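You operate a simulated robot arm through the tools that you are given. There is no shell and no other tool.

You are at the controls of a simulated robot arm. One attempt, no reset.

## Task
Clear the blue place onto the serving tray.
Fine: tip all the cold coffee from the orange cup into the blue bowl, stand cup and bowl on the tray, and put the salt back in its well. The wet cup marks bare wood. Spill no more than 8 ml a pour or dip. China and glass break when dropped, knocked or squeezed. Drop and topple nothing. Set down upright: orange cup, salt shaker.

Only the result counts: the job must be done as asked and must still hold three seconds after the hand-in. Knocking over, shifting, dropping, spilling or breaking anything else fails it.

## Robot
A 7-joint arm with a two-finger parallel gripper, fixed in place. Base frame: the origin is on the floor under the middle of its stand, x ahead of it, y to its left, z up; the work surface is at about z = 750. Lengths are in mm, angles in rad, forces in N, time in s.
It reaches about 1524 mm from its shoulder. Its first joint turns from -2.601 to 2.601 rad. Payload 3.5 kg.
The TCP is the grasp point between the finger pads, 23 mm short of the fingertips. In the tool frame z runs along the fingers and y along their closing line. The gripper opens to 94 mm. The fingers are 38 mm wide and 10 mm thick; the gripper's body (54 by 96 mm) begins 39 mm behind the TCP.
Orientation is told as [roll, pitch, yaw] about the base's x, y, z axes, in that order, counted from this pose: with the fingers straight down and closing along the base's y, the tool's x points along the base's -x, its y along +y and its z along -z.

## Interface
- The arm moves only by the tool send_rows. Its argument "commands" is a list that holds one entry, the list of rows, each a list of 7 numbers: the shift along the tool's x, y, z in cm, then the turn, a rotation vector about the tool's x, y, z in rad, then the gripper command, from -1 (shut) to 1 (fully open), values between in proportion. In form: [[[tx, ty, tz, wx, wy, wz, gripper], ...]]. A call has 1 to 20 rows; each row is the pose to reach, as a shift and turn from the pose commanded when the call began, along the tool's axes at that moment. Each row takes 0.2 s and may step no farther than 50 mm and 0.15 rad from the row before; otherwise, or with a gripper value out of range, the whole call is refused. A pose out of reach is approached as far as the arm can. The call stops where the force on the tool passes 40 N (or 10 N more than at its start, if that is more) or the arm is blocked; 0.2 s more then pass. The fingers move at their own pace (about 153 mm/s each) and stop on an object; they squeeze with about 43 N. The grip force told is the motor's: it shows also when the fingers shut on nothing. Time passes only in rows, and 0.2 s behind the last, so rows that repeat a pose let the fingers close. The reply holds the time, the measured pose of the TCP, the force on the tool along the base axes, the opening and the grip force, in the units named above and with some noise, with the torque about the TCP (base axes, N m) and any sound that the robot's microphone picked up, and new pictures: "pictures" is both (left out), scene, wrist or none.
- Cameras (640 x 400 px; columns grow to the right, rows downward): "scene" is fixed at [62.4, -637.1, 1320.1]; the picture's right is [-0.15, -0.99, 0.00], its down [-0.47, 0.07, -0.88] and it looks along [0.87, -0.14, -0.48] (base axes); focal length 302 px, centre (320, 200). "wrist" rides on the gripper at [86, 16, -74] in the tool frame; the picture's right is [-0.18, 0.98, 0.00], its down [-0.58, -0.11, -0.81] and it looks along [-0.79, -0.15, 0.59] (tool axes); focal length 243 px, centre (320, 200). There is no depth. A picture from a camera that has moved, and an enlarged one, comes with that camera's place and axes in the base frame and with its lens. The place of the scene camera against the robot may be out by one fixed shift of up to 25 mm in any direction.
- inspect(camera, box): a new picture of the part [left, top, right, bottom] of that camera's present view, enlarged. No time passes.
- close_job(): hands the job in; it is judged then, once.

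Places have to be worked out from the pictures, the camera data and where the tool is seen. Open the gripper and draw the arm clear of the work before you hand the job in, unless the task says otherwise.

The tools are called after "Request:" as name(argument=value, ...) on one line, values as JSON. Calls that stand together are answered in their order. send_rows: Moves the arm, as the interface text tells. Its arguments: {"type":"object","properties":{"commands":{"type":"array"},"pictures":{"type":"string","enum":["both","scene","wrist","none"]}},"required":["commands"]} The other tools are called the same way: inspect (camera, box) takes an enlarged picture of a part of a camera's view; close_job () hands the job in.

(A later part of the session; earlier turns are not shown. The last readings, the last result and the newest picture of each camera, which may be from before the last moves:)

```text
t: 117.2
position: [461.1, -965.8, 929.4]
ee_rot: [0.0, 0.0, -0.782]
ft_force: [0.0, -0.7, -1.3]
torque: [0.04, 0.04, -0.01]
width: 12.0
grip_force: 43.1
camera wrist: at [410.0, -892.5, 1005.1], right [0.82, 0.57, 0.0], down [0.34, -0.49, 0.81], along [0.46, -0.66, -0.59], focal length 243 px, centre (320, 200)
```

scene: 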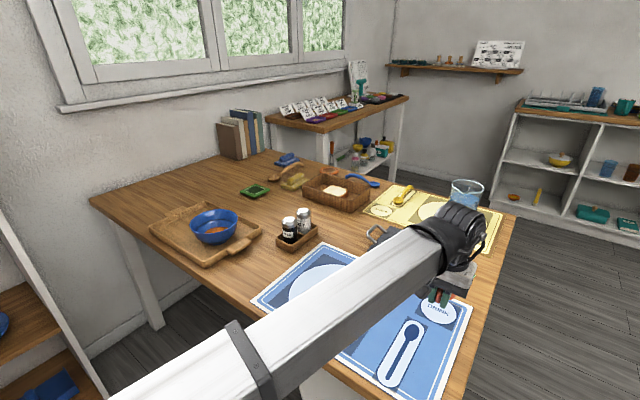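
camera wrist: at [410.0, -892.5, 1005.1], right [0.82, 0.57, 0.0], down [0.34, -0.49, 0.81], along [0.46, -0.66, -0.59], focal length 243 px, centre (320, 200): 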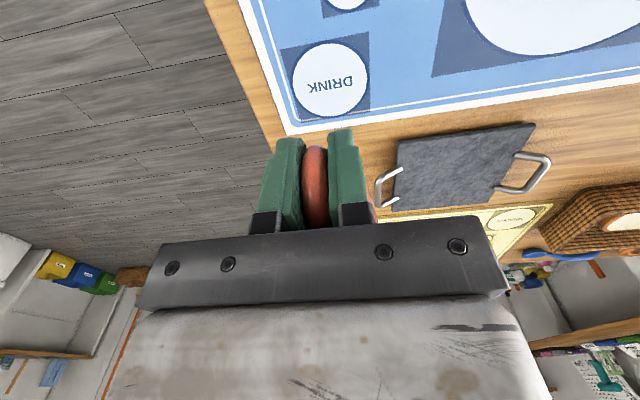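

I carry the cup halfway toward the tray smoothly, turning the hand gradually.

Request:
send_rows(commands=[[[0.02, 0.28, 0, 0, 0, -0.008, -0.85], [0.07, 1.12, 0, 0, 0, -0.033, -0.85], [0.15, 2.53, 0, 0, 0, -0.075, -0.85], [0.28, 4.5, 0, 0, 0, -0.132, -0.85], [0.41, 6.74, 0, 0, 0, -0.199, -0.85], [0.55, 8.99, 0, 0, 0, -0.265, -0.85], [0.69, 11.24, 0, 0, 0, -0.331, -0.85], [0.83, 13.49, 0, 0, 0, -0.397, -0.85], [0.96, 15.74, 0, 0, 0, -0.464, -0.85], [1.1, 17.98, 0, 0, 0, -0.53, -0.85], [1.24, 20.23, 0, 0, 0, -0.596, -0.85], [1.38, 22.48, 0, 0, 0, -0.662, -0.85], [1.5, 24.45, 0, 0, 0, -0.72, -0.85], [1.6, 26.13, 0, 0, 0, -0.77, -0.85], [1.68, 27.4, 0, 0, 0, -0.807, -0.85], [1.72, 28.1, 0, 0, 0, -0.828, -0.85]]])

Request:
inspect(camera="scene", box=[280, 130, 440, 270])

```text
t: 120.6
position: [647.3, -755.0, 930.0]
ee_rot: [-0.002, 0.001, 0.049]
ft_force: [0.0, -0.2, -2.2]
torque: [0.01, 0.09, 0.01]
width: 11.9
grip_force: 43.4
camera wrist: at [558.8, -741.3, 1005.3], right [0.14, 0.99, 0.0], down [0.59, -0.08, 0.81], along [0.8, -0.11, -0.59], focal length 243 px, centre (320, 200)
```

scene: 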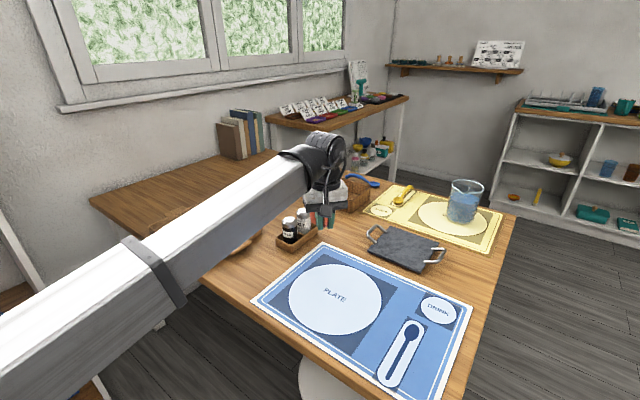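
wrist: 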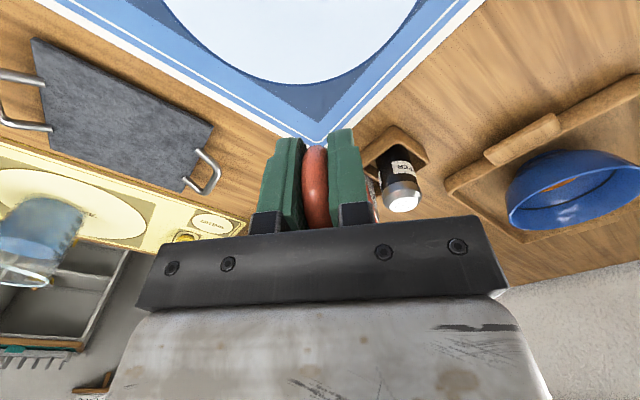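

```text
2.86 times, centred on (360, 200) of scene
camera zoom: at [62.4, -637.1, 1320.1], right [-0.15, -0.99, 0.0], down [-0.47, 0.07, -0.88], along [0.87, -0.14, -0.48], focal length 863 px, centre (206, 200)
```

zoom: 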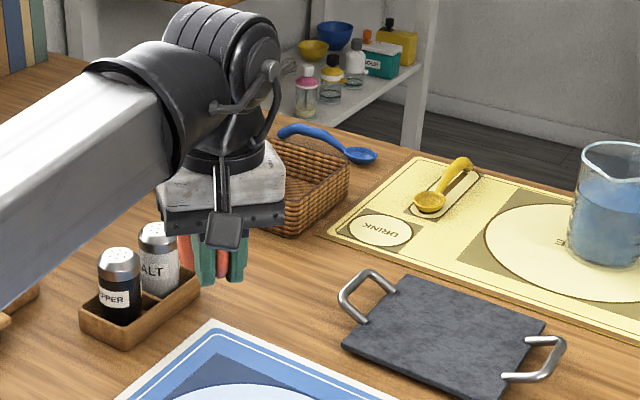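

Steady so far, cup well above everything. I carry on to the pour start pose beside the bowl.

Request:
send_rows(commands=[[[-0.2, 0.2, 0, 0, 0, -0.008, -0.85], [-0.78, 0.81, 0, 0, 0, -0.033, -0.85], [-1.76, 1.82, 0, 0, 0, -0.074, -0.85], [-3.13, 3.24, 0, 0, 0, -0.132, -0.85], [-4.7, 4.86, 0, 0, 0, -0.198, -0.85], [-6.27, 6.48, 0, 0, 0, -0.264, -0.85], [-7.84, 8.1, 0, 0, 0, -0.33, -0.85], [-9.4, 9.72, 0, 0, 0, -0.396, -0.85], [-10.97, 11.34, 0, 0, 0, -0.462, -0.85], [-12.54, 12.96, 0, 0, 0, -0.528, -0.85], [-14.1, 14.58, 0, 0, 0, -0.594, -0.85], [-15.67, 16.2, 0, 0, 0, -0.66, -0.85], [-17.04, 17.62, 0, 0, 0, -0.718, -0.85], [-18.22, 18.83, 0, 0, 0, -0.767, -0.85], [-19.1, 19.74, 0, 0, 0, -0.804, -0.85], [-19.59, 20.25, 0, 0, 0, -0.825, -0.85], [-19.59, 20.25, 0, 0, 0, -0.825, -0.85]]])

Request:
inspect(camera="scene", box=[130, 130, 290, 280])

Request:
inspect(camera="wrist", box=[220, 30, 480, 240])

```text
t: 124.2
position: [833.0, -543.0, 929.1]
ee_rot: [0.0, -0.001, 0.871]
ft_force: [-1.1, 0.9, -1.9]
torque: [-0.04, 0.02, -0.02]
width: 12.5
grip_force: 42.6
camera wrist: at [763.3, -598.0, 1004.7], right [-0.63, 0.77, 0.0], down [0.46, 0.37, 0.81], along [0.62, 0.51, -0.59], focal length 243 px, centre (320, 200)
```

scene: 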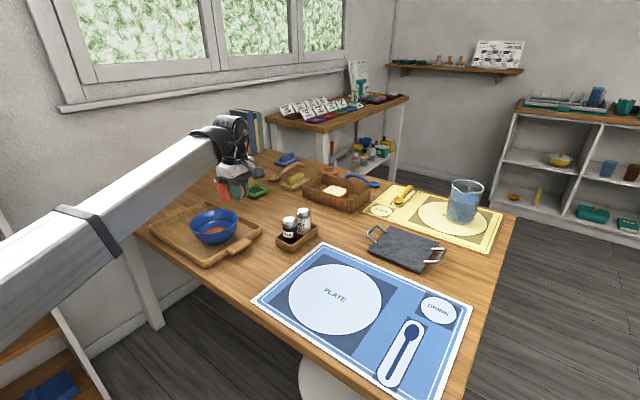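
wrist: 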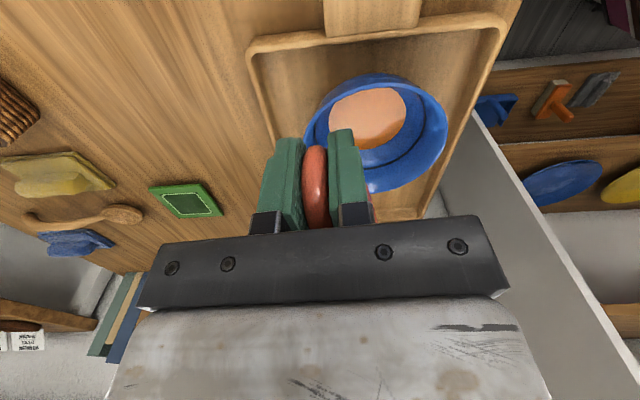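

```text
2.67 times, centred on (210, 205) of scene
camera zoom: at [62.4, -637.1, 1320.1], right [-0.15, -0.99, 0.0], down [-0.47, 0.07, -0.88], along [0.87, -0.14, -0.48], focal length 805 px, centre (613, 187)
```

zoom: 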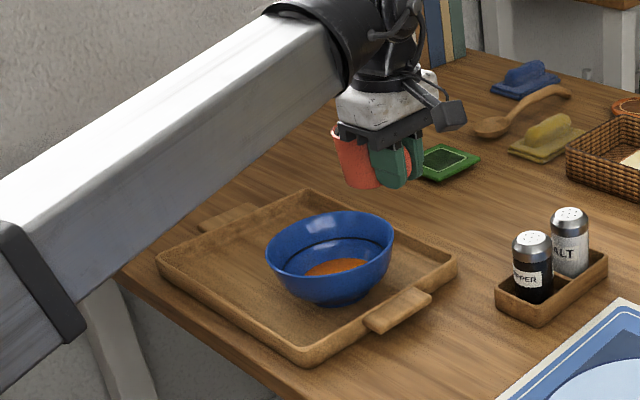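

```text
1.90 times, centred on (350, 135) of wrist
camera zoom: at [763.3, -598.0, 1004.7], right [-0.63, 0.77, 0.0], down [0.46, 0.37, 0.81], along [0.62, 0.51, -0.59], focal length 462 px, centre (263, 324)
```

zoom: 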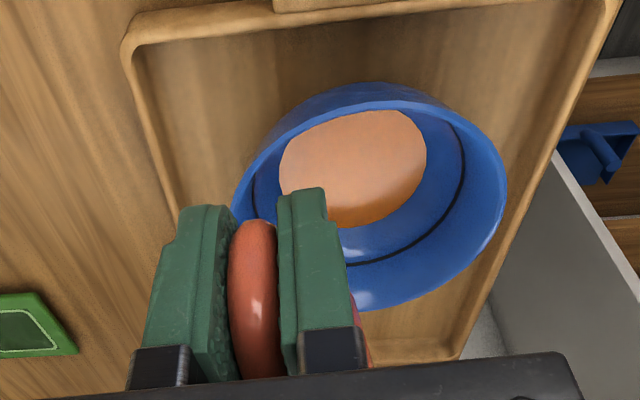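

The cup is at the pour start, steady and level; coffee surface estimated 31 mm below its rim, so flow should begin near 0.85 rad tilt. I tilt slowly to 0.70 rad first and look.

Request:
send_rows(commands=[[[0.05, -0.05, -0.06, 0.085, 0.085, 0, -0.85], [0.064, -0.064, -0.11, 0.17, 0.17, 0, -0.85], [0.042, -0.042, -0.15, 0.255, 0.255, 0, -0.85], [-0.02, 0.02, -0.16, 0.339, 0.339, 0, -0.85], [-0.12, 0.12, -0.16, 0.424, 0.424, 0, -0.85], [-0.21, 0.21, -0.06, 0.495, 0.495, 0, -0.85]]])

Request:
inspect(camera="scene", box=[130, 130, 290, 280])

Request:
inspect(camera="wrist", box=[220, 30, 480, 240])

```text
t: 125.6
position: [831.7, -539.7, 930.1]
ee_rot: [-0.54, 0.474, 0.738]
ft_force: [0.2, 0.0, -2.0]
torque: [-0.03, 0.03, 0.01]
width: 12.5
grip_force: 42.7
camera wrist: at [758.2, -535.1, 1020.0], right [-0.62, 0.58, -0.53], down [0.42, 0.81, 0.4], along [0.67, 0.02, -0.75], focal length 243 px, centre (320, 200)
```

scene: 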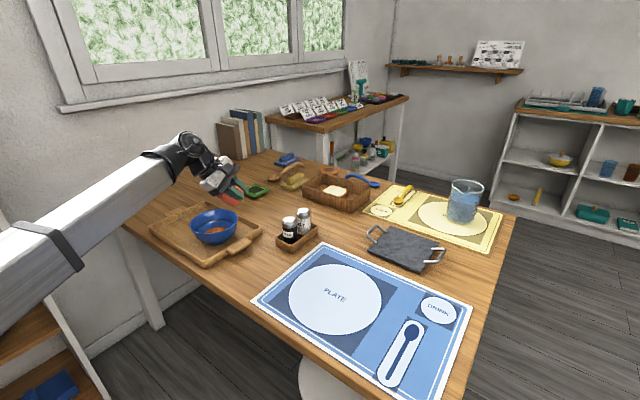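
wrist: 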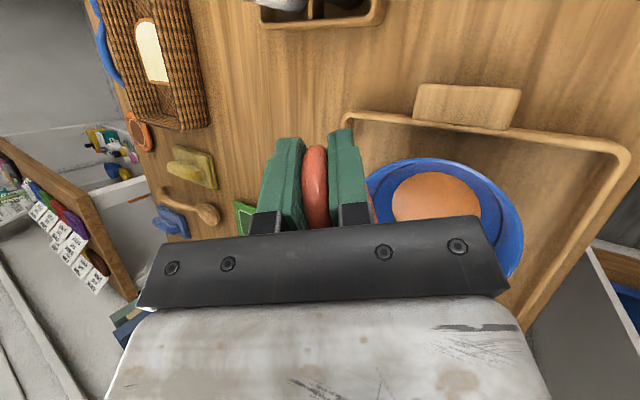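

```text
2.67 times, centred on (210, 205) of scene
camera zoom: at [62.4, -637.1, 1320.1], right [-0.15, -0.99, 0.0], down [-0.47, 0.07, -0.88], along [0.87, -0.14, -0.48], focal length 805 px, centre (613, 187)
```

zoom: 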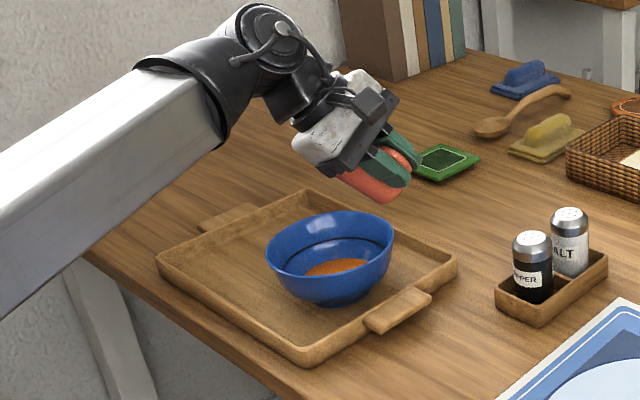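

```text
1.90 times, centred on (350, 135) of wrist
camera zoom: at [758.2, -535.1, 1020.0], right [-0.62, 0.58, -0.53], down [0.42, 0.81, 0.4], along [0.67, 0.02, -0.75], focal length 462 px, centre (263, 324)
```

zoom: 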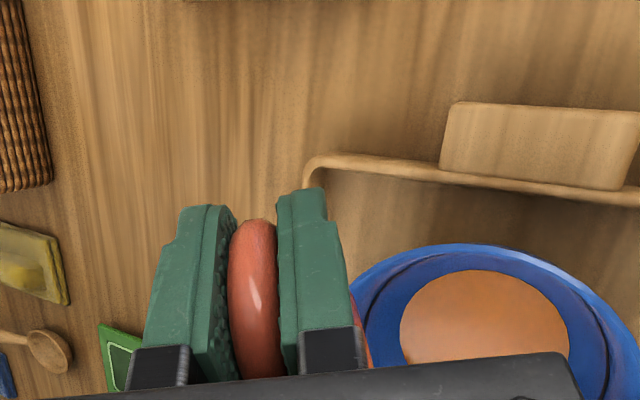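

The lip is over the bowl (about 16 mm before its centre line). I continue slowly to about 1.0 rad, where the coffee should start flowing.

Request:
send_rows(commands=[[[-0.045, 0.045, -0.11, 0.028, 0.028, 0, -0.85], [-0.09, 0.09, -0.22, 0.057, 0.057, 0, -0.85], [-0.136, 0.136, -0.33, 0.085, 0.085, 0, -0.85], [-0.2, 0.2, -0.45, 0.113, 0.113, 0, -0.85], [-0.27, 0.27, -0.57, 0.141, 0.141, 0, -0.85], [-0.338, 0.338, -0.69, 0.17, 0.17, 0, -0.85], [-0.41, 0.41, -0.84, 0.198, 0.198, 0, -0.85]]])

Request:
inspect(camera="scene", box=[160, 150, 260, 260])

```text
t: 127.2
position: [832.9, -529.9, 931.5]
ee_rot: [-0.81, 0.629, 0.593]
ft_force: [-0.4, 0.3, -1.5]
torque: [-0.01, 0.02, -0.04]
width: 12.0
grip_force: 43.3
camera wrist: at [755.6, -501.6, 1016.5], right [-0.6, 0.41, -0.69], down [0.41, 0.89, 0.17], along [0.68, -0.18, -0.71], focal length 243 px, centre (320, 200)
```

scene: 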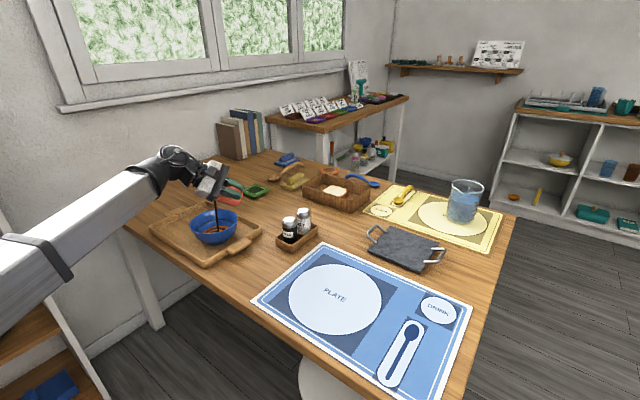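
wrist: 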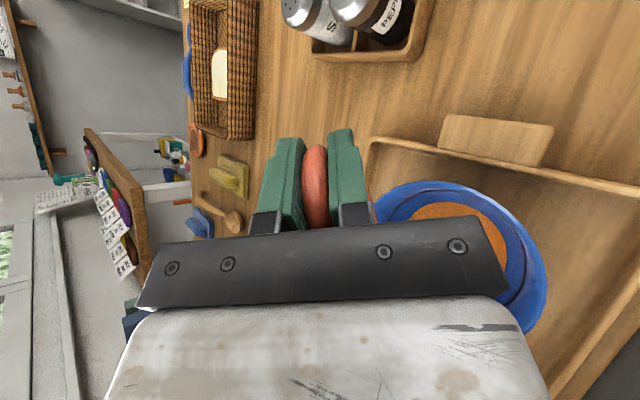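

```text
3.64 times, centred on (210, 205) of scene
camera zoom: at [62.4, -637.1, 1320.1], right [-0.15, -0.99, 0.0], down [-0.47, 0.07, -0.88], along [0.87, -0.14, -0.48], focal length 1098 px, centre (720, 182)
```

zoom: 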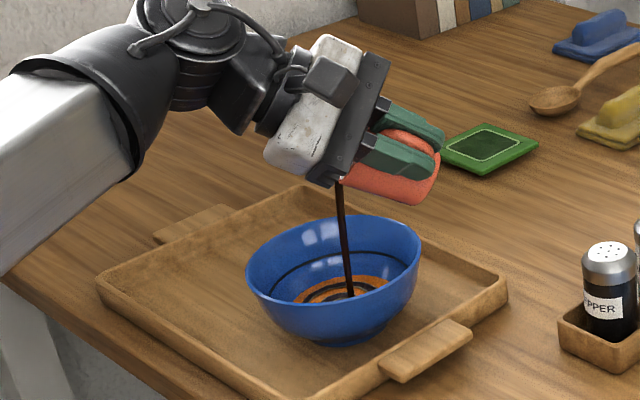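

Coffee streams cleanly into the middle of the bowl. I continue tilting slowly to 1.30 rad.

Request:
send_rows(commands=[[[-0.04, 0.04, -0.185, 0.028, 0.028, 0, -0.85], [-0.081, 0.081, -0.37, 0.057, 0.057, 0, -0.85], [-0.135, 0.135, -0.565, 0.085, 0.085, 0, -0.85], [-0.19, 0.19, -0.76, 0.113, 0.113, 0, -0.85], [-0.244, 0.244, -0.975, 0.141, 0.141, 0, -0.85], [-0.298, 0.298, -1.19, 0.17, 0.17, 0, -0.85], [-0.36, 0.36, -1.41, 0.198, 0.198, 0, -0.85], [-0.425, 0.425, -1.63, 0.226, 0.226, 0, -0.85]]], pictures="scene")

Request:
inspect(camera="scene", box=[160, 150, 260, 260])

```text
t: 129.0
position: [830.8, -514.4, 936.7]
ee_rot: [-1.198, 0.749, 0.346]
ft_force: [0.6, 0.4, -1.8]
torque: [0.0, 0.06, -0.01]
width: 12.0
grip_force: 42.7
```

scene: 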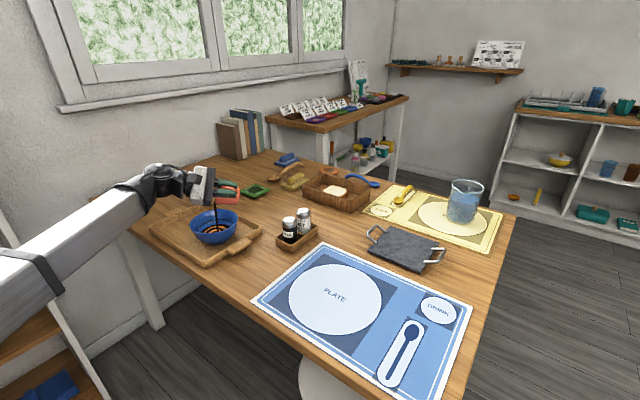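

```text
3.64 times, centred on (210, 205) of scene
camera zoom: at [62.4, -637.1, 1320.1], right [-0.15, -0.99, 0.0], down [-0.47, 0.07, -0.88], along [0.87, -0.14, -0.48], focal length 1098 px, centre (720, 182)
```

zoom: 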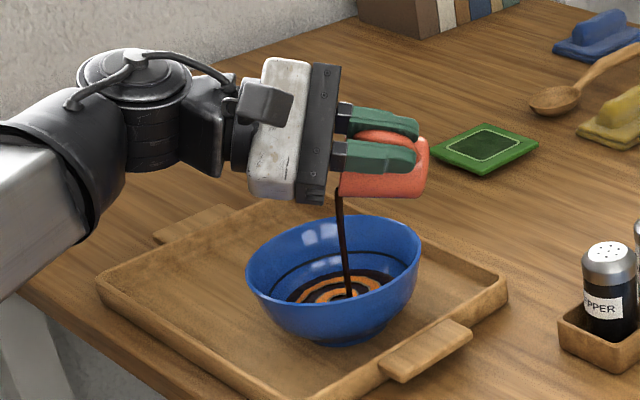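

Still landing in the middle. I continue to about 1.78 rad, keeping the lip over the same spot.

Request:
send_rows(commands=[[[-0.02, 0.02, -0.25, 0.028, 0.028, 0, -0.85], [-0.047, 0.047, -0.5, 0.057, 0.057, 0, -0.85], [-0.08, 0.08, -0.76, 0.085, 0.085, 0, -0.85], [-0.11, 0.11, -1.015, 0.113, 0.113, 0, -0.85], [-0.155, 0.155, -1.28, 0.141, 0.141, 0, -0.85], [-0.2, 0.2, -1.54, 0.17, 0.17, 0, -0.85], [-0.255, 0.255, -1.815, 0.198, 0.198, 0, -0.85], [-0.31, 0.31, -2.09, 0.226, 0.226, 0, -0.85], [-0.37, 0.37, -2.36, 0.255, 0.255, 0, -0.85], [-0.435, 0.435, -2.63, 0.283, 0.283, 0, -0.85], [-0.51, 0.51, -2.91, 0.311, 0.311, 0, -0.85], [-0.58, 0.58, -3.19, 0.339, 0.339, 0, -0.85]]], pictures="scene")

Request:
inspect(camera="scene", box=[160, 150, 260, 260])

```text
t: 131.6
position: [828.4, -480.5, 937.7]
ee_rot: [-1.86, 0.765, -0.12]
ft_force: [-0.3, -0.1, -1.0]
torque: [0.04, 0.04, -0.02]
width: 12.4
grip_force: 42.9
```

scene: 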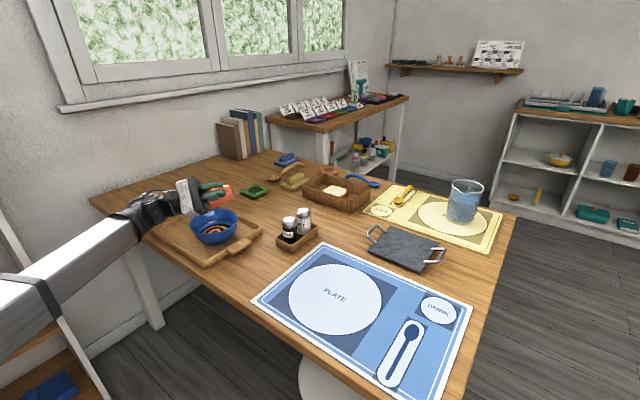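

```text
3.64 times, centred on (210, 205) of scene
camera zoom: at [62.4, -637.1, 1320.1], right [-0.15, -0.99, 0.0], down [-0.47, 0.07, -0.88], along [0.87, -0.14, -0.48], focal length 1098 px, centre (720, 182)
```

zoom: 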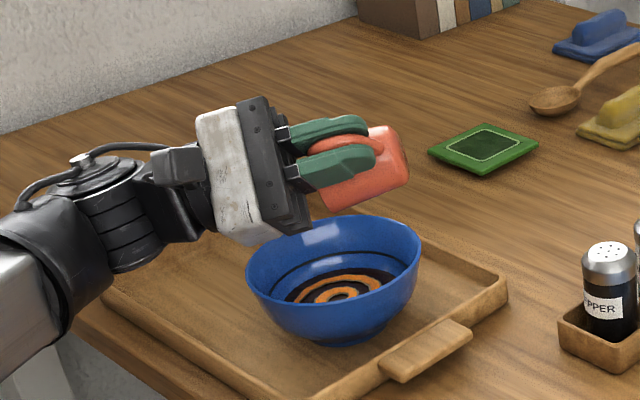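

The stream has ended; all seems poured. I tip further to 2.05 rad and hold about 1.5 s to drain the last drops.

Request:
send_rows(commands=[[[0.02, -0.02, -0.3, 0.028, 0.028, 0, -0.85], [0.06, -0.06, -0.6, 0.057, 0.057, 0, -0.85], [0.12, -0.12, -0.88, 0.085, 0.085, 0, -0.85], [0.195, -0.195, -1.16, 0.113, 0.113, 0, -0.85], [0.27, -0.27, -1.44, 0.141, 0.141, 0, -0.85], [0.35, -0.35, -1.76, 0.17, 0.17, 0, -0.85], [0.4, -0.4, -1.93, 0.191, 0.191, 0, -0.85], [0.4, -0.4, -1.93, 0.191, 0.191, 0, -0.85], [0.4, -0.4, -1.93, 0.191, 0.191, 0, -0.85], [0.4, -0.4, -1.93, 0.191, 0.191, 0, -0.85], [0.4, -0.4, -1.93, 0.191, 0.191, 0, -0.85], [0.4, -0.4, -1.93, 0.191, 0.191, 0, -0.85], [0.4, -0.4, -1.93, 0.191, 0.191, 0, -0.85]]])

Request:
inspect(camera="scene", box=[160, 150, 260, 260])

```text
t: 134.4
position: [826.8, -459.2, 940.1]
ee_rot: [-2.203, 0.679, -0.346]
ft_force: [-0.1, 0.2, -1.7]
torque: [0.03, 0.02, -0.01]
width: 11.9
grip_force: 42.7
camera wrist: at [745.4, -377.3, 950.4], right [-0.53, -0.43, -0.73], down [0.44, 0.6, -0.67], along [0.73, -0.68, -0.13], focal length 243 px, centre (320, 200)
```

scene: 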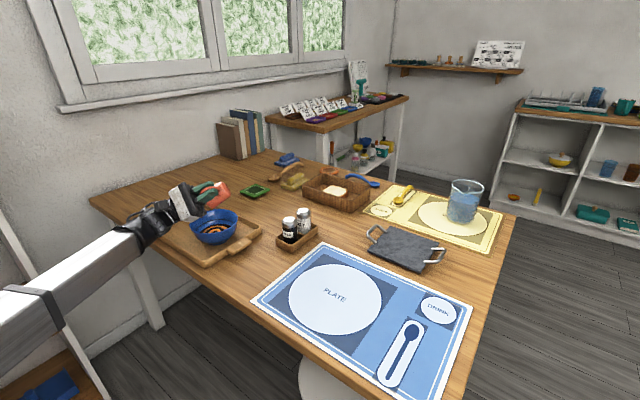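
wrist: 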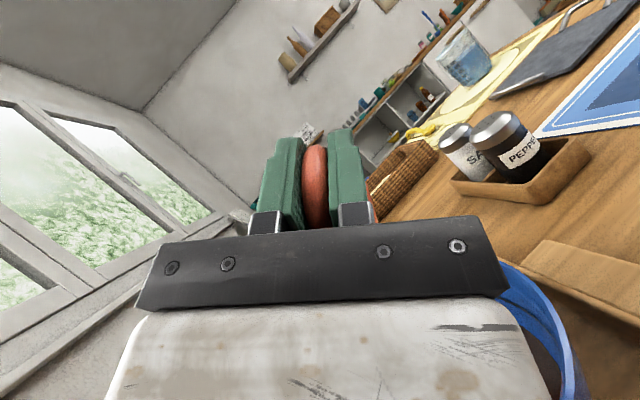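

```text
3.64 times, centred on (210, 205) of scene
camera zoom: at [62.4, -637.1, 1320.1], right [-0.15, -0.99, 0.0], down [-0.47, 0.07, -0.88], along [0.87, -0.14, -0.48], focal length 1098 px, centre (720, 182)
```

zoom: 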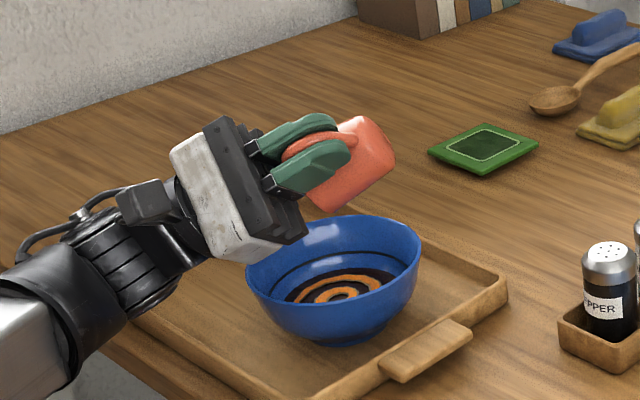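

The cup is drained and the bowl holds swirled coffee without spill. I raise a little and roll back to upright, staying above the bowl.

Request:
send_rows(commands=[[[0.8, -0.8, 0.6, -0.03, -0.03, 0, -0.85], [1.7, -1.7, 1.2, -0.08, -0.08, 0, -0.85], [2.5, -2.5, 1.84, -0.15, -0.15, 0, -0.85], [2.5, -2.5, 1.84, -0.24, -0.24, 0, -0.85], [2.5, -2.5, 1.84, -0.33, -0.33, 0, -0.85], [2.5, -2.5, 1.84, -0.42, -0.42, 0, -0.85], [2.5, -2.5, 1.84, -0.51, -0.51, 0, -0.85], [2.5, -2.5, 1.84, -0.6, -0.6, 0, -0.85], [2.5, -2.5, 1.84, -0.69, -0.69, 0, -0.85], [2.5, -2.5, 1.84, -0.78, -0.78, 0, -0.85], [2.5, -2.5, 1.84, -0.87, -0.87, 0, -0.85], [2.5, -2.5, 1.84, -0.96, -0.96, 0, -0.85], [2.5, -2.5, 1.84, -1.05, -1.05, 0, -0.85], [2.5, -2.5, 1.84, -1.14, -1.14, 0, -0.85], [2.5, -2.5, 1.84, -1.23, -1.23, 0, -0.85], [2.5, -2.5, 1.84, -1.32, -1.32, 0, -0.85], [2.5, -2.5, 1.84, -1.4, -1.4, 0, -0.85], [2.5, -2.5, 1.84, -1.446, -1.446, 0, -0.85], [2.5, -2.5, 1.84, -1.446, -1.446, 0, -0.85]]])

Request:
inspect(camera="scene", box=[140, 120, 280, 270])

```text
t: 138.4
position: [825.6, -460.1, 978.6]
ee_rot: [-0.001, 0.001, 0.871]
ft_force: [0.1, 0.4, -1.0]
torque: [-0.02, 0.03, -0.01]
width: 11.9
grip_force: 43.2
camera wrist: at [756.9, -515.2, 1055.2], right [-0.63, 0.77, 0.0], down [0.46, 0.38, 0.81], along [0.62, 0.51, -0.59], focal length 243 px, centre (320, 200)
```

scene: 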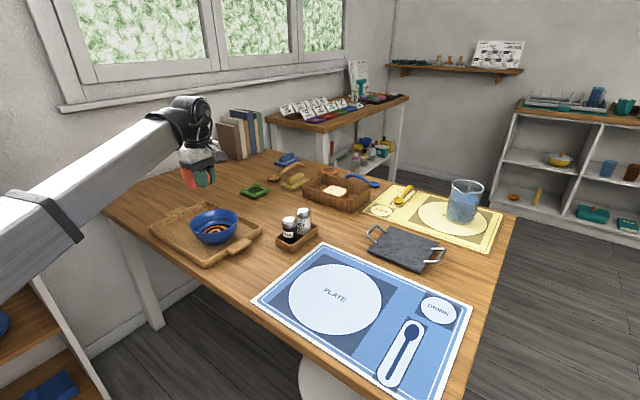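
wrist: 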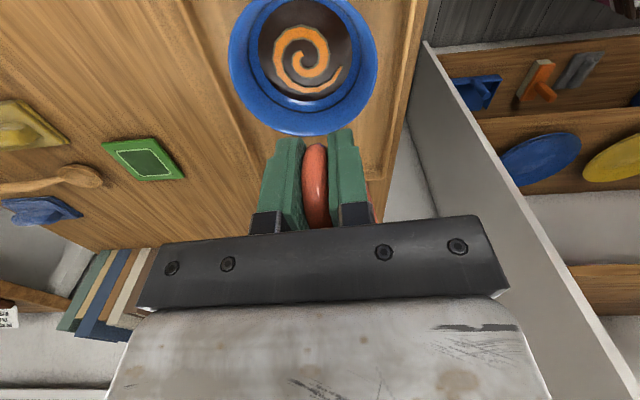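

```text
2.67 times, centred on (210, 195) of scene
camera zoom: at [62.4, -637.1, 1320.1], right [-0.15, -0.99, 0.0], down [-0.47, 0.07, -0.88], along [0.87, -0.14, -0.48], focal length 805 px, centre (613, 213)
```

zoom: 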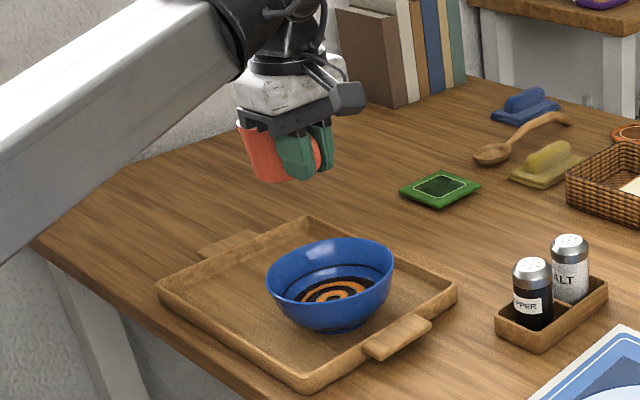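

Upright again; the cup's left edge looks slightly slanted, so I inspect closely whether it turned in the grip.

Request:
inspect(camera="scene", box=[165, 130, 235, 200])

Request:
inspect(camera="wrist", box=[220, 60, 420, 240])

```text
5.71 times, centred on (200, 165) of scene
camera zoom: at [62.4, -637.1, 1320.1], right [-0.15, -0.99, 0.0], down [-0.47, 0.07, -0.88], along [0.87, -0.14, -0.48], focal length 1726 px, centre (1006, 400)
```

zoom: 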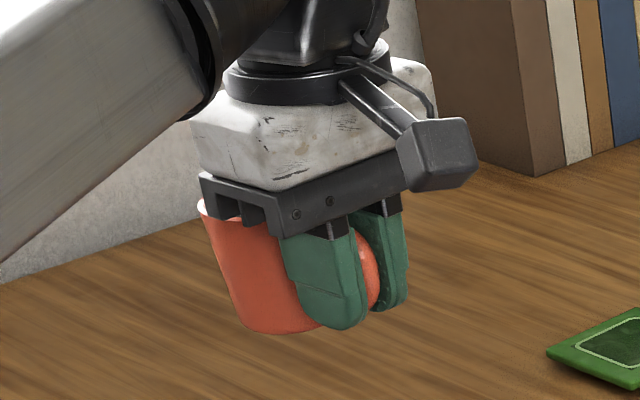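

```text
2.22 times, centred on (320, 150) of wrist
camera zoom: at [756.9, -515.2, 1055.2], right [-0.63, 0.77, 0.0], down [0.46, 0.38, 0.81], along [0.62, 0.51, -0.59], focal length 539 px, centre (320, 311)
```

zoom: 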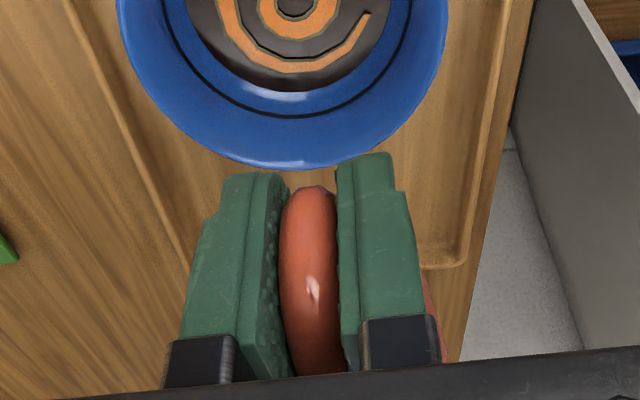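

The slant matches the cup's taper, and the handle sits unchanged in the pads: it is upright. I move over the free half of the tray, turning the hand to yaw -0.3, and come down to z 900.

Request:
send_rows(commands=[[[-0.6, 0.07, 0, 0, 0, 0.05, -0.85], [-1.7, 0.2, 0, 0, 0, 0.14, -0.85], [-3.0, 0.35, 0, 0, 0, 0.24, -0.85], [-4.3, 0.5, 0, 0, 0, 0.34, -0.85], [-5.6, 0.66, 0, 0, 0, 0.44, -0.85], [-6.9, 0.8, 0, 0, 0, 0.54, -0.85], [-8.2, 0.97, 0, 0, 0, 0.64, -0.85], [-9.5, 1.1, 0.5, 0, 0, 0.74, -0.85], [-10.8, 1.28, 1.5, 0, 0, 0.84, -0.85], [-12.1, 1.43, 2.6, 0, 0, 0.94, -0.85], [-13.2, 1.56, 3.8, 0, 0, 1.04, -0.85], [-14, 1.65, 5, 0, 0, 1.12, -0.85], [-14.4, 1.7, 6.2, 0, 0, 1.171, -0.85], [-14.4, 1.7, 7.2, 0, 0, 1.171, -0.85], [-14.4, 1.7, 7.86, 0, 0, 1.171, -0.85], [-14.4, 1.7, 7.86, 0, 0, 1.171, -0.85]]])

Request:
inspect(camera="scene", box=[140, 140, 280, 280])

Request:
inspect(camera="wrist", box=[180, 0, 460, 240])

```text
t: 141.8
position: [906.1, -339.0, 900.9]
ee_rot: [-0.002, -0.002, -0.3]
ft_force: [-0.4, 0.3, -1.2]
torque: [0.02, 0.0, -0.01]
width: 11.8
grip_force: 43.0
camera wrist: at [827.3, -298.1, 975.5], right [0.47, 0.88, 0.0], down [0.52, -0.27, 0.81], along [0.71, -0.38, -0.59], focal length 243 px, centre (320, 200)
```

scene: 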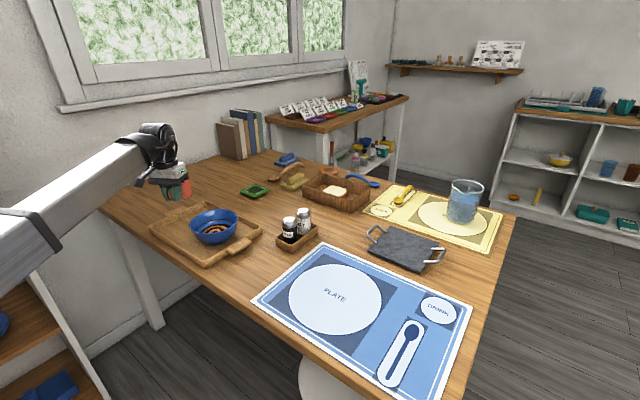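
wrist: 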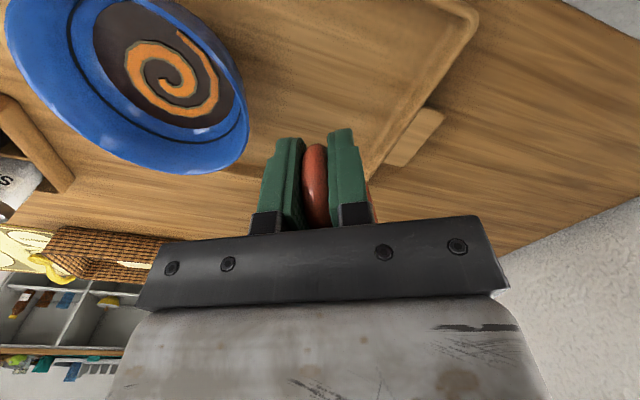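

```text
2.86 times, centred on (210, 210) of scene
camera zoom: at [62.4, -637.1, 1320.1], right [-0.15, -0.99, 0.0], down [-0.47, 0.07, -0.88], along [0.87, -0.14, -0.48], focal length 863 px, centre (634, 171)
```

zoom: 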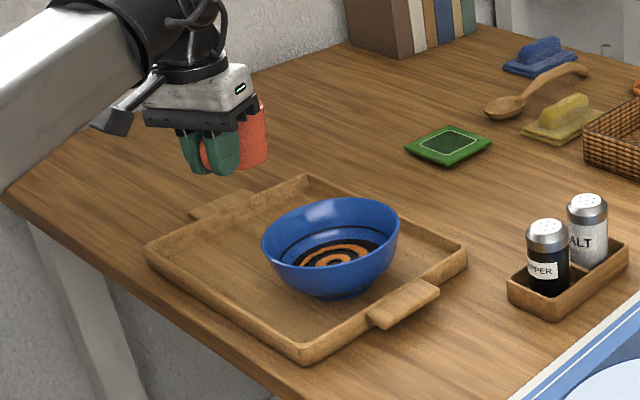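

```text
1.67 times, centred on (320, 120) of wrist
camera zoom: at [827.3, -298.1, 975.5], right [0.47, 0.88, 0.0], down [0.52, -0.27, 0.81], along [0.71, -0.38, -0.59], focal length 404 px, centre (320, 333)
```

zoom: 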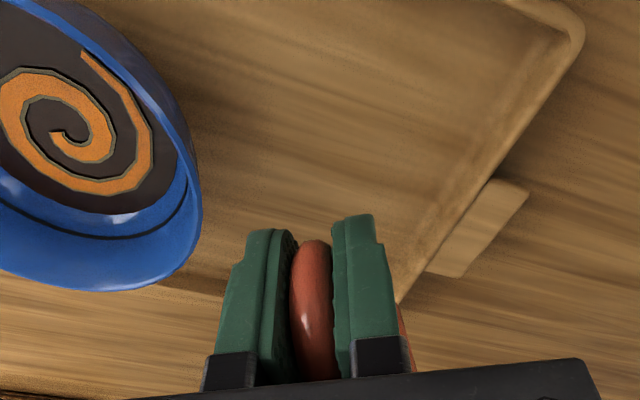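

The target spot projects into the free part of the tray, clear of bowl and walls. I lower 98 mm gently.

Request:
send_rows(commands=[[[0, 0, 0.8, 0, 0, 0, -0.85], [0, 0, 2.2, 0, 0, 0, -0.85], [0, 0, 3.7, 0, 0, 0, -0.85], [0, 0, 5.2, 0, 0, 0, -0.85], [0, 0, 6.7, 0, 0, 0, -0.85], [0, 0, 8, 0, 0, 0, -0.85], [0, 0, 9, 0, 0, 0, -0.85], [0, 0, 9.6, 0, 0, 0, -0.85], [0, 0, 9.8, 0, 0, 0, -0.85], [0, 0, 9.8, 0, 0, 0, -0.85]]])

Request:
inspect(camera="scene", box=[140, 160, 260, 280])

Request:
inspect(camera="wrist", box=[180, 0, 460, 240])

```text
t: 144.0
position: [905.7, -341.5, 802.8]
ee_rot: [-0.005, -0.003, -0.301]
ft_force: [-0.4, -0.7, 0.2]
torque: [0.04, 0.05, -0.03]
width: 11.9
grip_force: 43.3
camera wrist: at [827.3, -299.0, 878.2], right [0.47, 0.88, 0.0], down [0.52, -0.27, 0.81], along [0.71, -0.38, -0.59], focal length 243 px, centre (320, 200)
```

scene: 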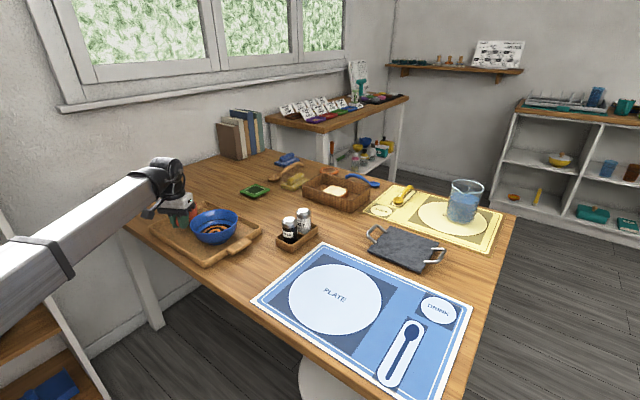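
wrist: 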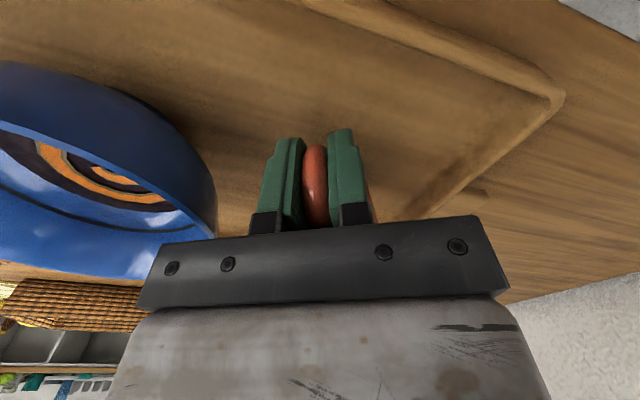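

```text
3.33 times, centred on (200, 220) of scene
camera zoom: at [62.4, -637.1, 1320.1], right [-0.15, -0.99, 0.0], down [-0.47, 0.07, -0.88], along [0.87, -0.14, -0.48], focal length 1007 px, centre (720, 133)
```

zoom: 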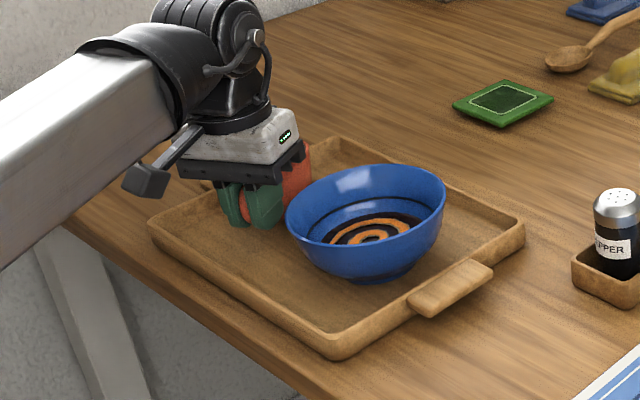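

```text
1.67 times, centred on (320, 120) of wrist
camera zoom: at [827.3, -299.0, 878.2], right [0.47, 0.88, 0.0], down [0.52, -0.27, 0.81], along [0.71, -0.38, -0.59], focal length 404 px, centre (320, 333)
```

zoom: 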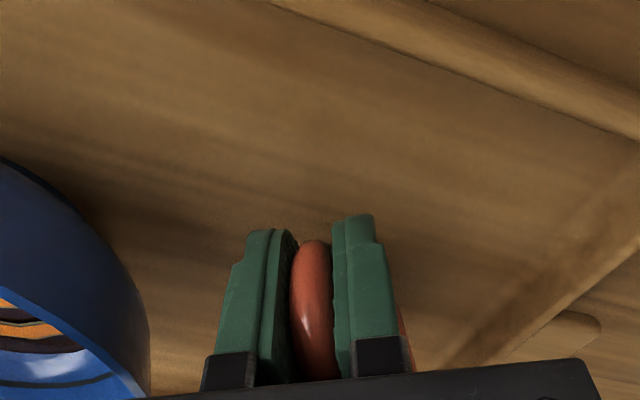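

Everything is clear, but the gripper body passes close to the bowl rim, so I shift 8 mm further along the tray away from the bowl, then lower to just above the floor.

Request:
send_rows(commands=[[[-0.19, 0.36, 0, 0, 0, 0, -0.85], [-0.38, 0.71, 0, 0, 0, 0, -0.85], [-0.38, 0.71, 0.3, 0, 0, 0, -0.85], [-0.38, 0.71, 0.6, 0, 0, 0, -0.85], [-0.38, 0.71, 0.8, 0, 0, 0, -0.85], [-0.38, 0.71, 0.8, 0, 0, 0, -0.85]]], pictures="none")

```text
t: 145.4
position: [911.2, -336.0, 794.1]
ee_rot: [-0.004, -0.002, -0.299]
ft_force: [-1.2, -0.5, -1.2]
torque: [0.0, 0.03, 0.01]
width: 12.1
grip_force: 43.5
```

Still free at TCP z 794. I lower 1 mm at a time, checking the force.

Request:
send_rows(commands=[[[0, 0, 0.1, 0, 0, 0, -0.85], [0, 0, 0.1, 0, 0, 0, -0.85]]], pictures="none")

```text
t: 146.0
position: [910.9, -334.7, 792.6]
ee_rot: [-0.004, -0.001, -0.301]
ft_force: [0.3, 0.2, -1.4]
torque: [0.02, 0.05, -0.03]
width: 12.2
grip_force: 42.6
```

Request:
send_rows(commands=[[[0, 0, 0.1, 0, 0, 0, -0.85], [0, 0, 0.1, 0, 0, 0, -0.85]]], pictures="none")

```text
t: 146.6
position: [912.0, -334.6, 791.9]
ee_rot: [-0.004, -0.003, -0.3]
ft_force: [-0.6, -1.7, 5.1]
torque: [0.02, -0.26, -0.02]
width: 12.2
grip_force: 43.4
```

Contact with the tray floor (about 6.5 N). I inspect that the cup stands upright before releasing.

Request:
send_rows(commands=[[[0, 0, 0.04, 0, 0, 0, -0.85], [0, 0, 0.04, 0, 0, 0, -0.85]]], pictures="both")

Request:
inspect(camera="scene", box=[160, 180, 240, 260])

```text
t: 147.2
position: [911.0, -334.3, 792.8]
ee_rot: [-0.004, -0.002, -0.3]
ft_force: [-1.3, -0.4, 10.3]
torque: [-0.01, -0.47, -0.04]
width: 11.8
grip_force: 42.9
camera wrist: at [832.3, -292.5, 867.3], right [0.47, 0.88, 0.0], down [0.52, -0.27, 0.81], along [0.71, -0.38, -0.59], focal length 243 px, centre (320, 200)
```

scene: 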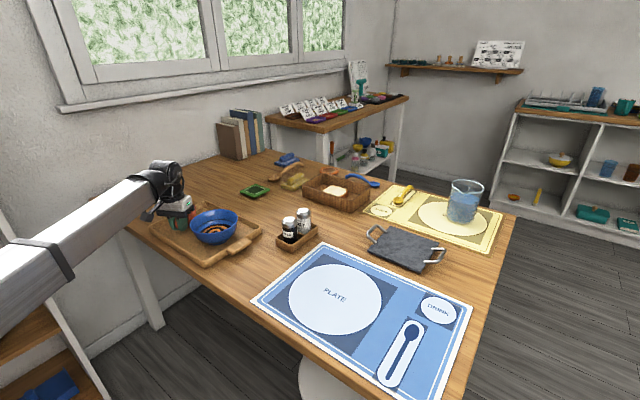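
wrist: 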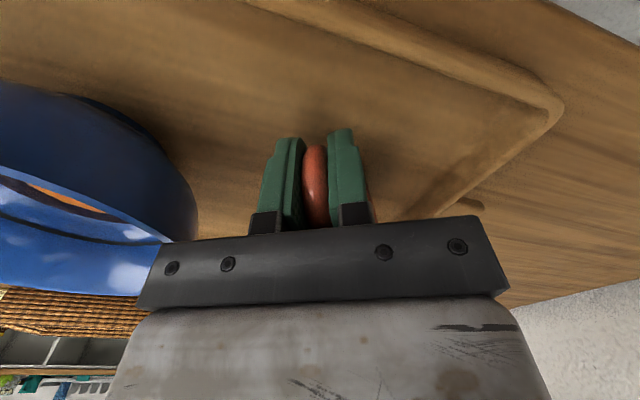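

```text
5.00 times, centred on (200, 220) of scene
camera zoom: at [62.4, -637.1, 1320.1], right [-0.15, -0.99, 0.0], down [-0.47, 0.07, -0.88], along [0.87, -0.14, -0.48], focal length 1510 px, centre (920, 100)
```

zoom: 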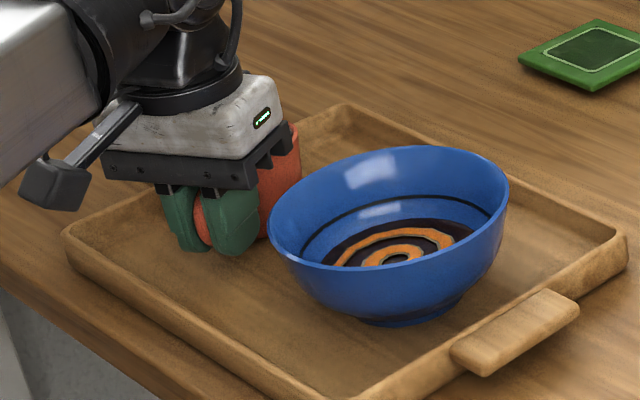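

The cup is down with light pressure and upright. I open the fingers slowly by a small amount.

Request:
send_rows(commands=[[[0, 0, 0, 0, 0, 0, -0.79], [0, 0, 0, 0, 0, 0, -0.77], [0, 0, 0, 0, 0, 0, -0.75], [0, 0, 0, 0, 0, 0, -0.72], [0, 0, 0, 0, 0, 0, -0.68], [0, 0, 0, 0, 0, 0, -0.6], [0, 0, 0, 0, 0, 0, -0.5], [0, 0, 0, 0, 0, 0, -0.4], [0, 0, 0, 0, 0, 0, -0.4]]])

Request:
inspect(camera="scene", box=[160, 180, 240, 260])

Request:
inspect(camera="wrist", box=[220, 60, 420, 240])

```text
t: 149.2
position: [911.6, -334.9, 790.3]
ee_rot: [-0.003, -0.001, -0.301]
ft_force: [-0.1, 0.1, 0.6]
torque: [0.02, 0.0, 0.0]
width: 28.0
grip_force: 0.1
camera wrist: at [832.6, -292.6, 866.7], right [0.47, 0.88, 0.0], down [0.52, -0.27, 0.81], along [0.71, -0.38, -0.59], focal length 243 px, centre (320, 200)
```

scene: 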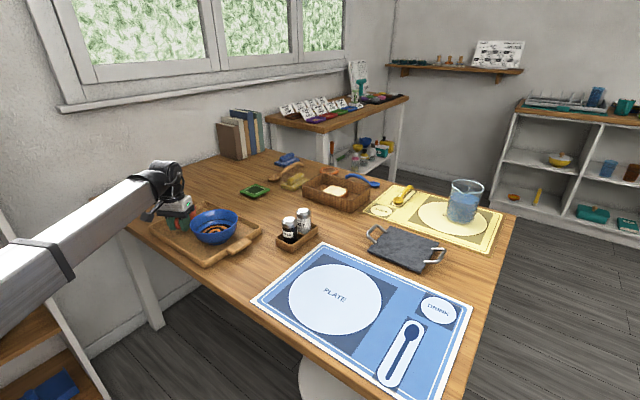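
wrist: 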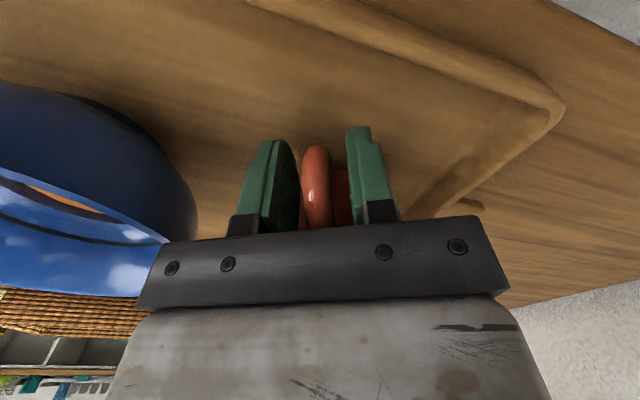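

```text
5.00 times, centred on (200, 220) of scene
camera zoom: at [62.4, -637.1, 1320.1], right [-0.15, -0.99, 0.0], down [-0.47, 0.07, -0.88], along [0.87, -0.14, -0.48], focal length 1510 px, centre (920, 100)
```

zoom: 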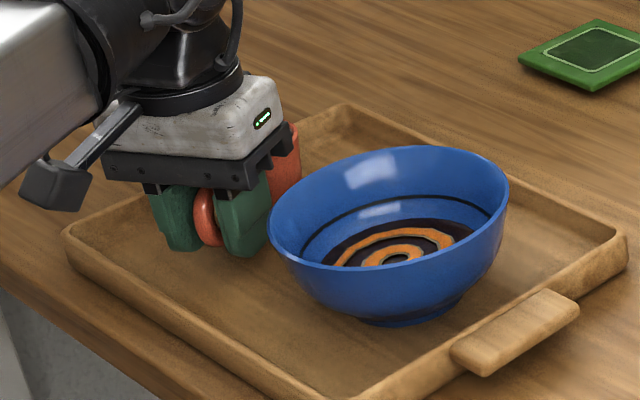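

```text
2.22 times, centred on (320, 150) of wrist
camera zoom: at [832.6, -292.6, 866.7], right [0.47, 0.88, 0.0], down [0.52, -0.27, 0.81], along [0.71, -0.38, -0.59], focal length 539 px, centre (320, 311)
```

zoom: 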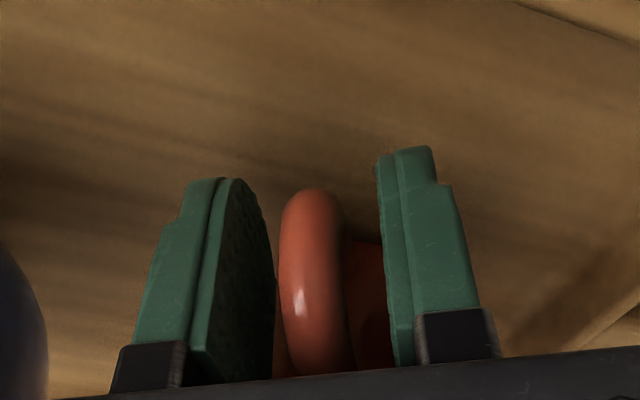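

The fingers are clear of the handle on both sides. I rise straight up away from the cup.

Request:
send_rows(commands=[[[0, 0, -0.8, 0, 0, 0, -0.4], [0, 0, -2, 0, 0, 0, -0.4], [0, 0, -3.5, 0, 0, 0, -0.4], [0, 0, -5.5, 0, 0, 0, -0.4], [0, 0, -8, 0, 0, 0, -0.4], [0, 0, -11, 0, 0, 0, -0.3], [0, 0, -14, 0, 0, 0, 0], [0, 0, -18, 0, 0, 0, 0.4], [0, 0, -20, 0, 0, 0, 0.8], [0, 0, -20, 0, 0, 0, 1]]])

Request:
inspect(camera="scene", box=[140, 180, 270, 280])

Request:
inspect(camera="wrist", box=[120, 0, 440, 220])

```text
t: 151.4
position: [911.4, -334.8, 991.9]
ee_rot: [-0.004, -0.003, -0.3]
ft_force: [-0.2, -0.4, 0.4]
torque: [-0.01, 0.03, 0.0]
width: 93.9
grip_force: 0.0
camera wrist: at [833.0, -293.1, 1067.2], right [0.47, 0.88, 0.0], down [0.52, -0.27, 0.81], along [0.71, -0.38, -0.59], focal length 243 px, centre (320, 200)
```

scene: 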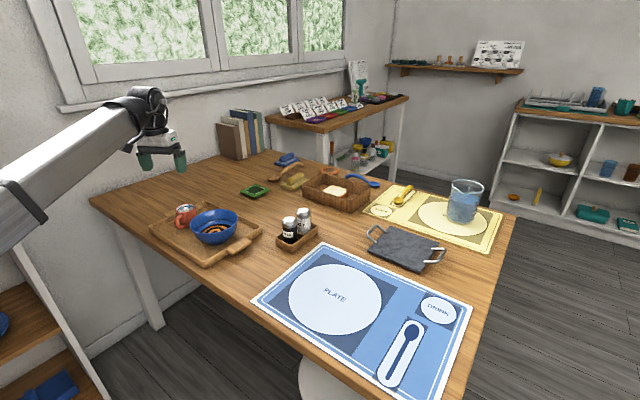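
wrist: 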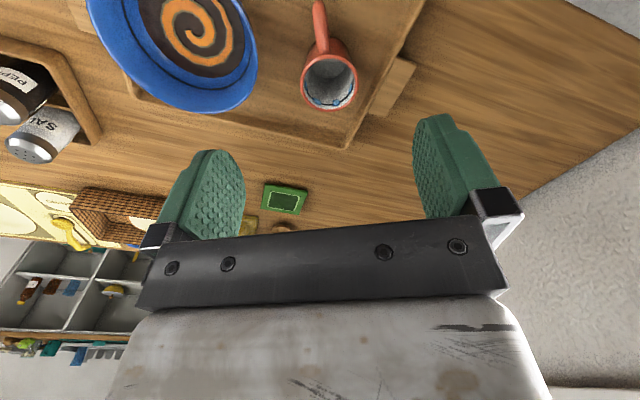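

```text
4.00 times, centred on (205, 230) of scene
camera zoom: at [62.4, -637.1, 1320.1], right [-0.15, -0.99, 0.0], down [-0.47, 0.07, -0.88], along [0.87, -0.14, -0.48], focal length 1208 px, centre (780, 80)
```

zoom: 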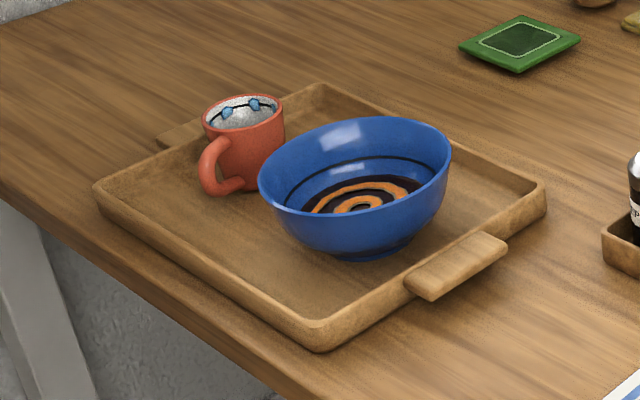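

```text
1.82 times, centred on (280, 110) of wrist
camera zoom: at [833.0, -293.1, 1067.2], right [0.47, 0.88, 0.0], down [0.52, -0.27, 0.81], along [0.71, -0.38, -0.59], focal length 441 px, centre (393, 364)
```

zoom: 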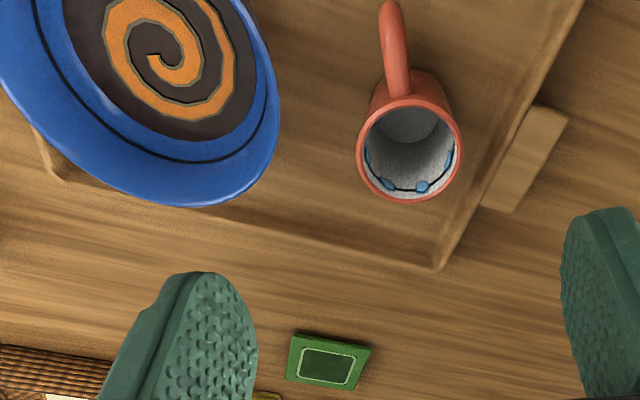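

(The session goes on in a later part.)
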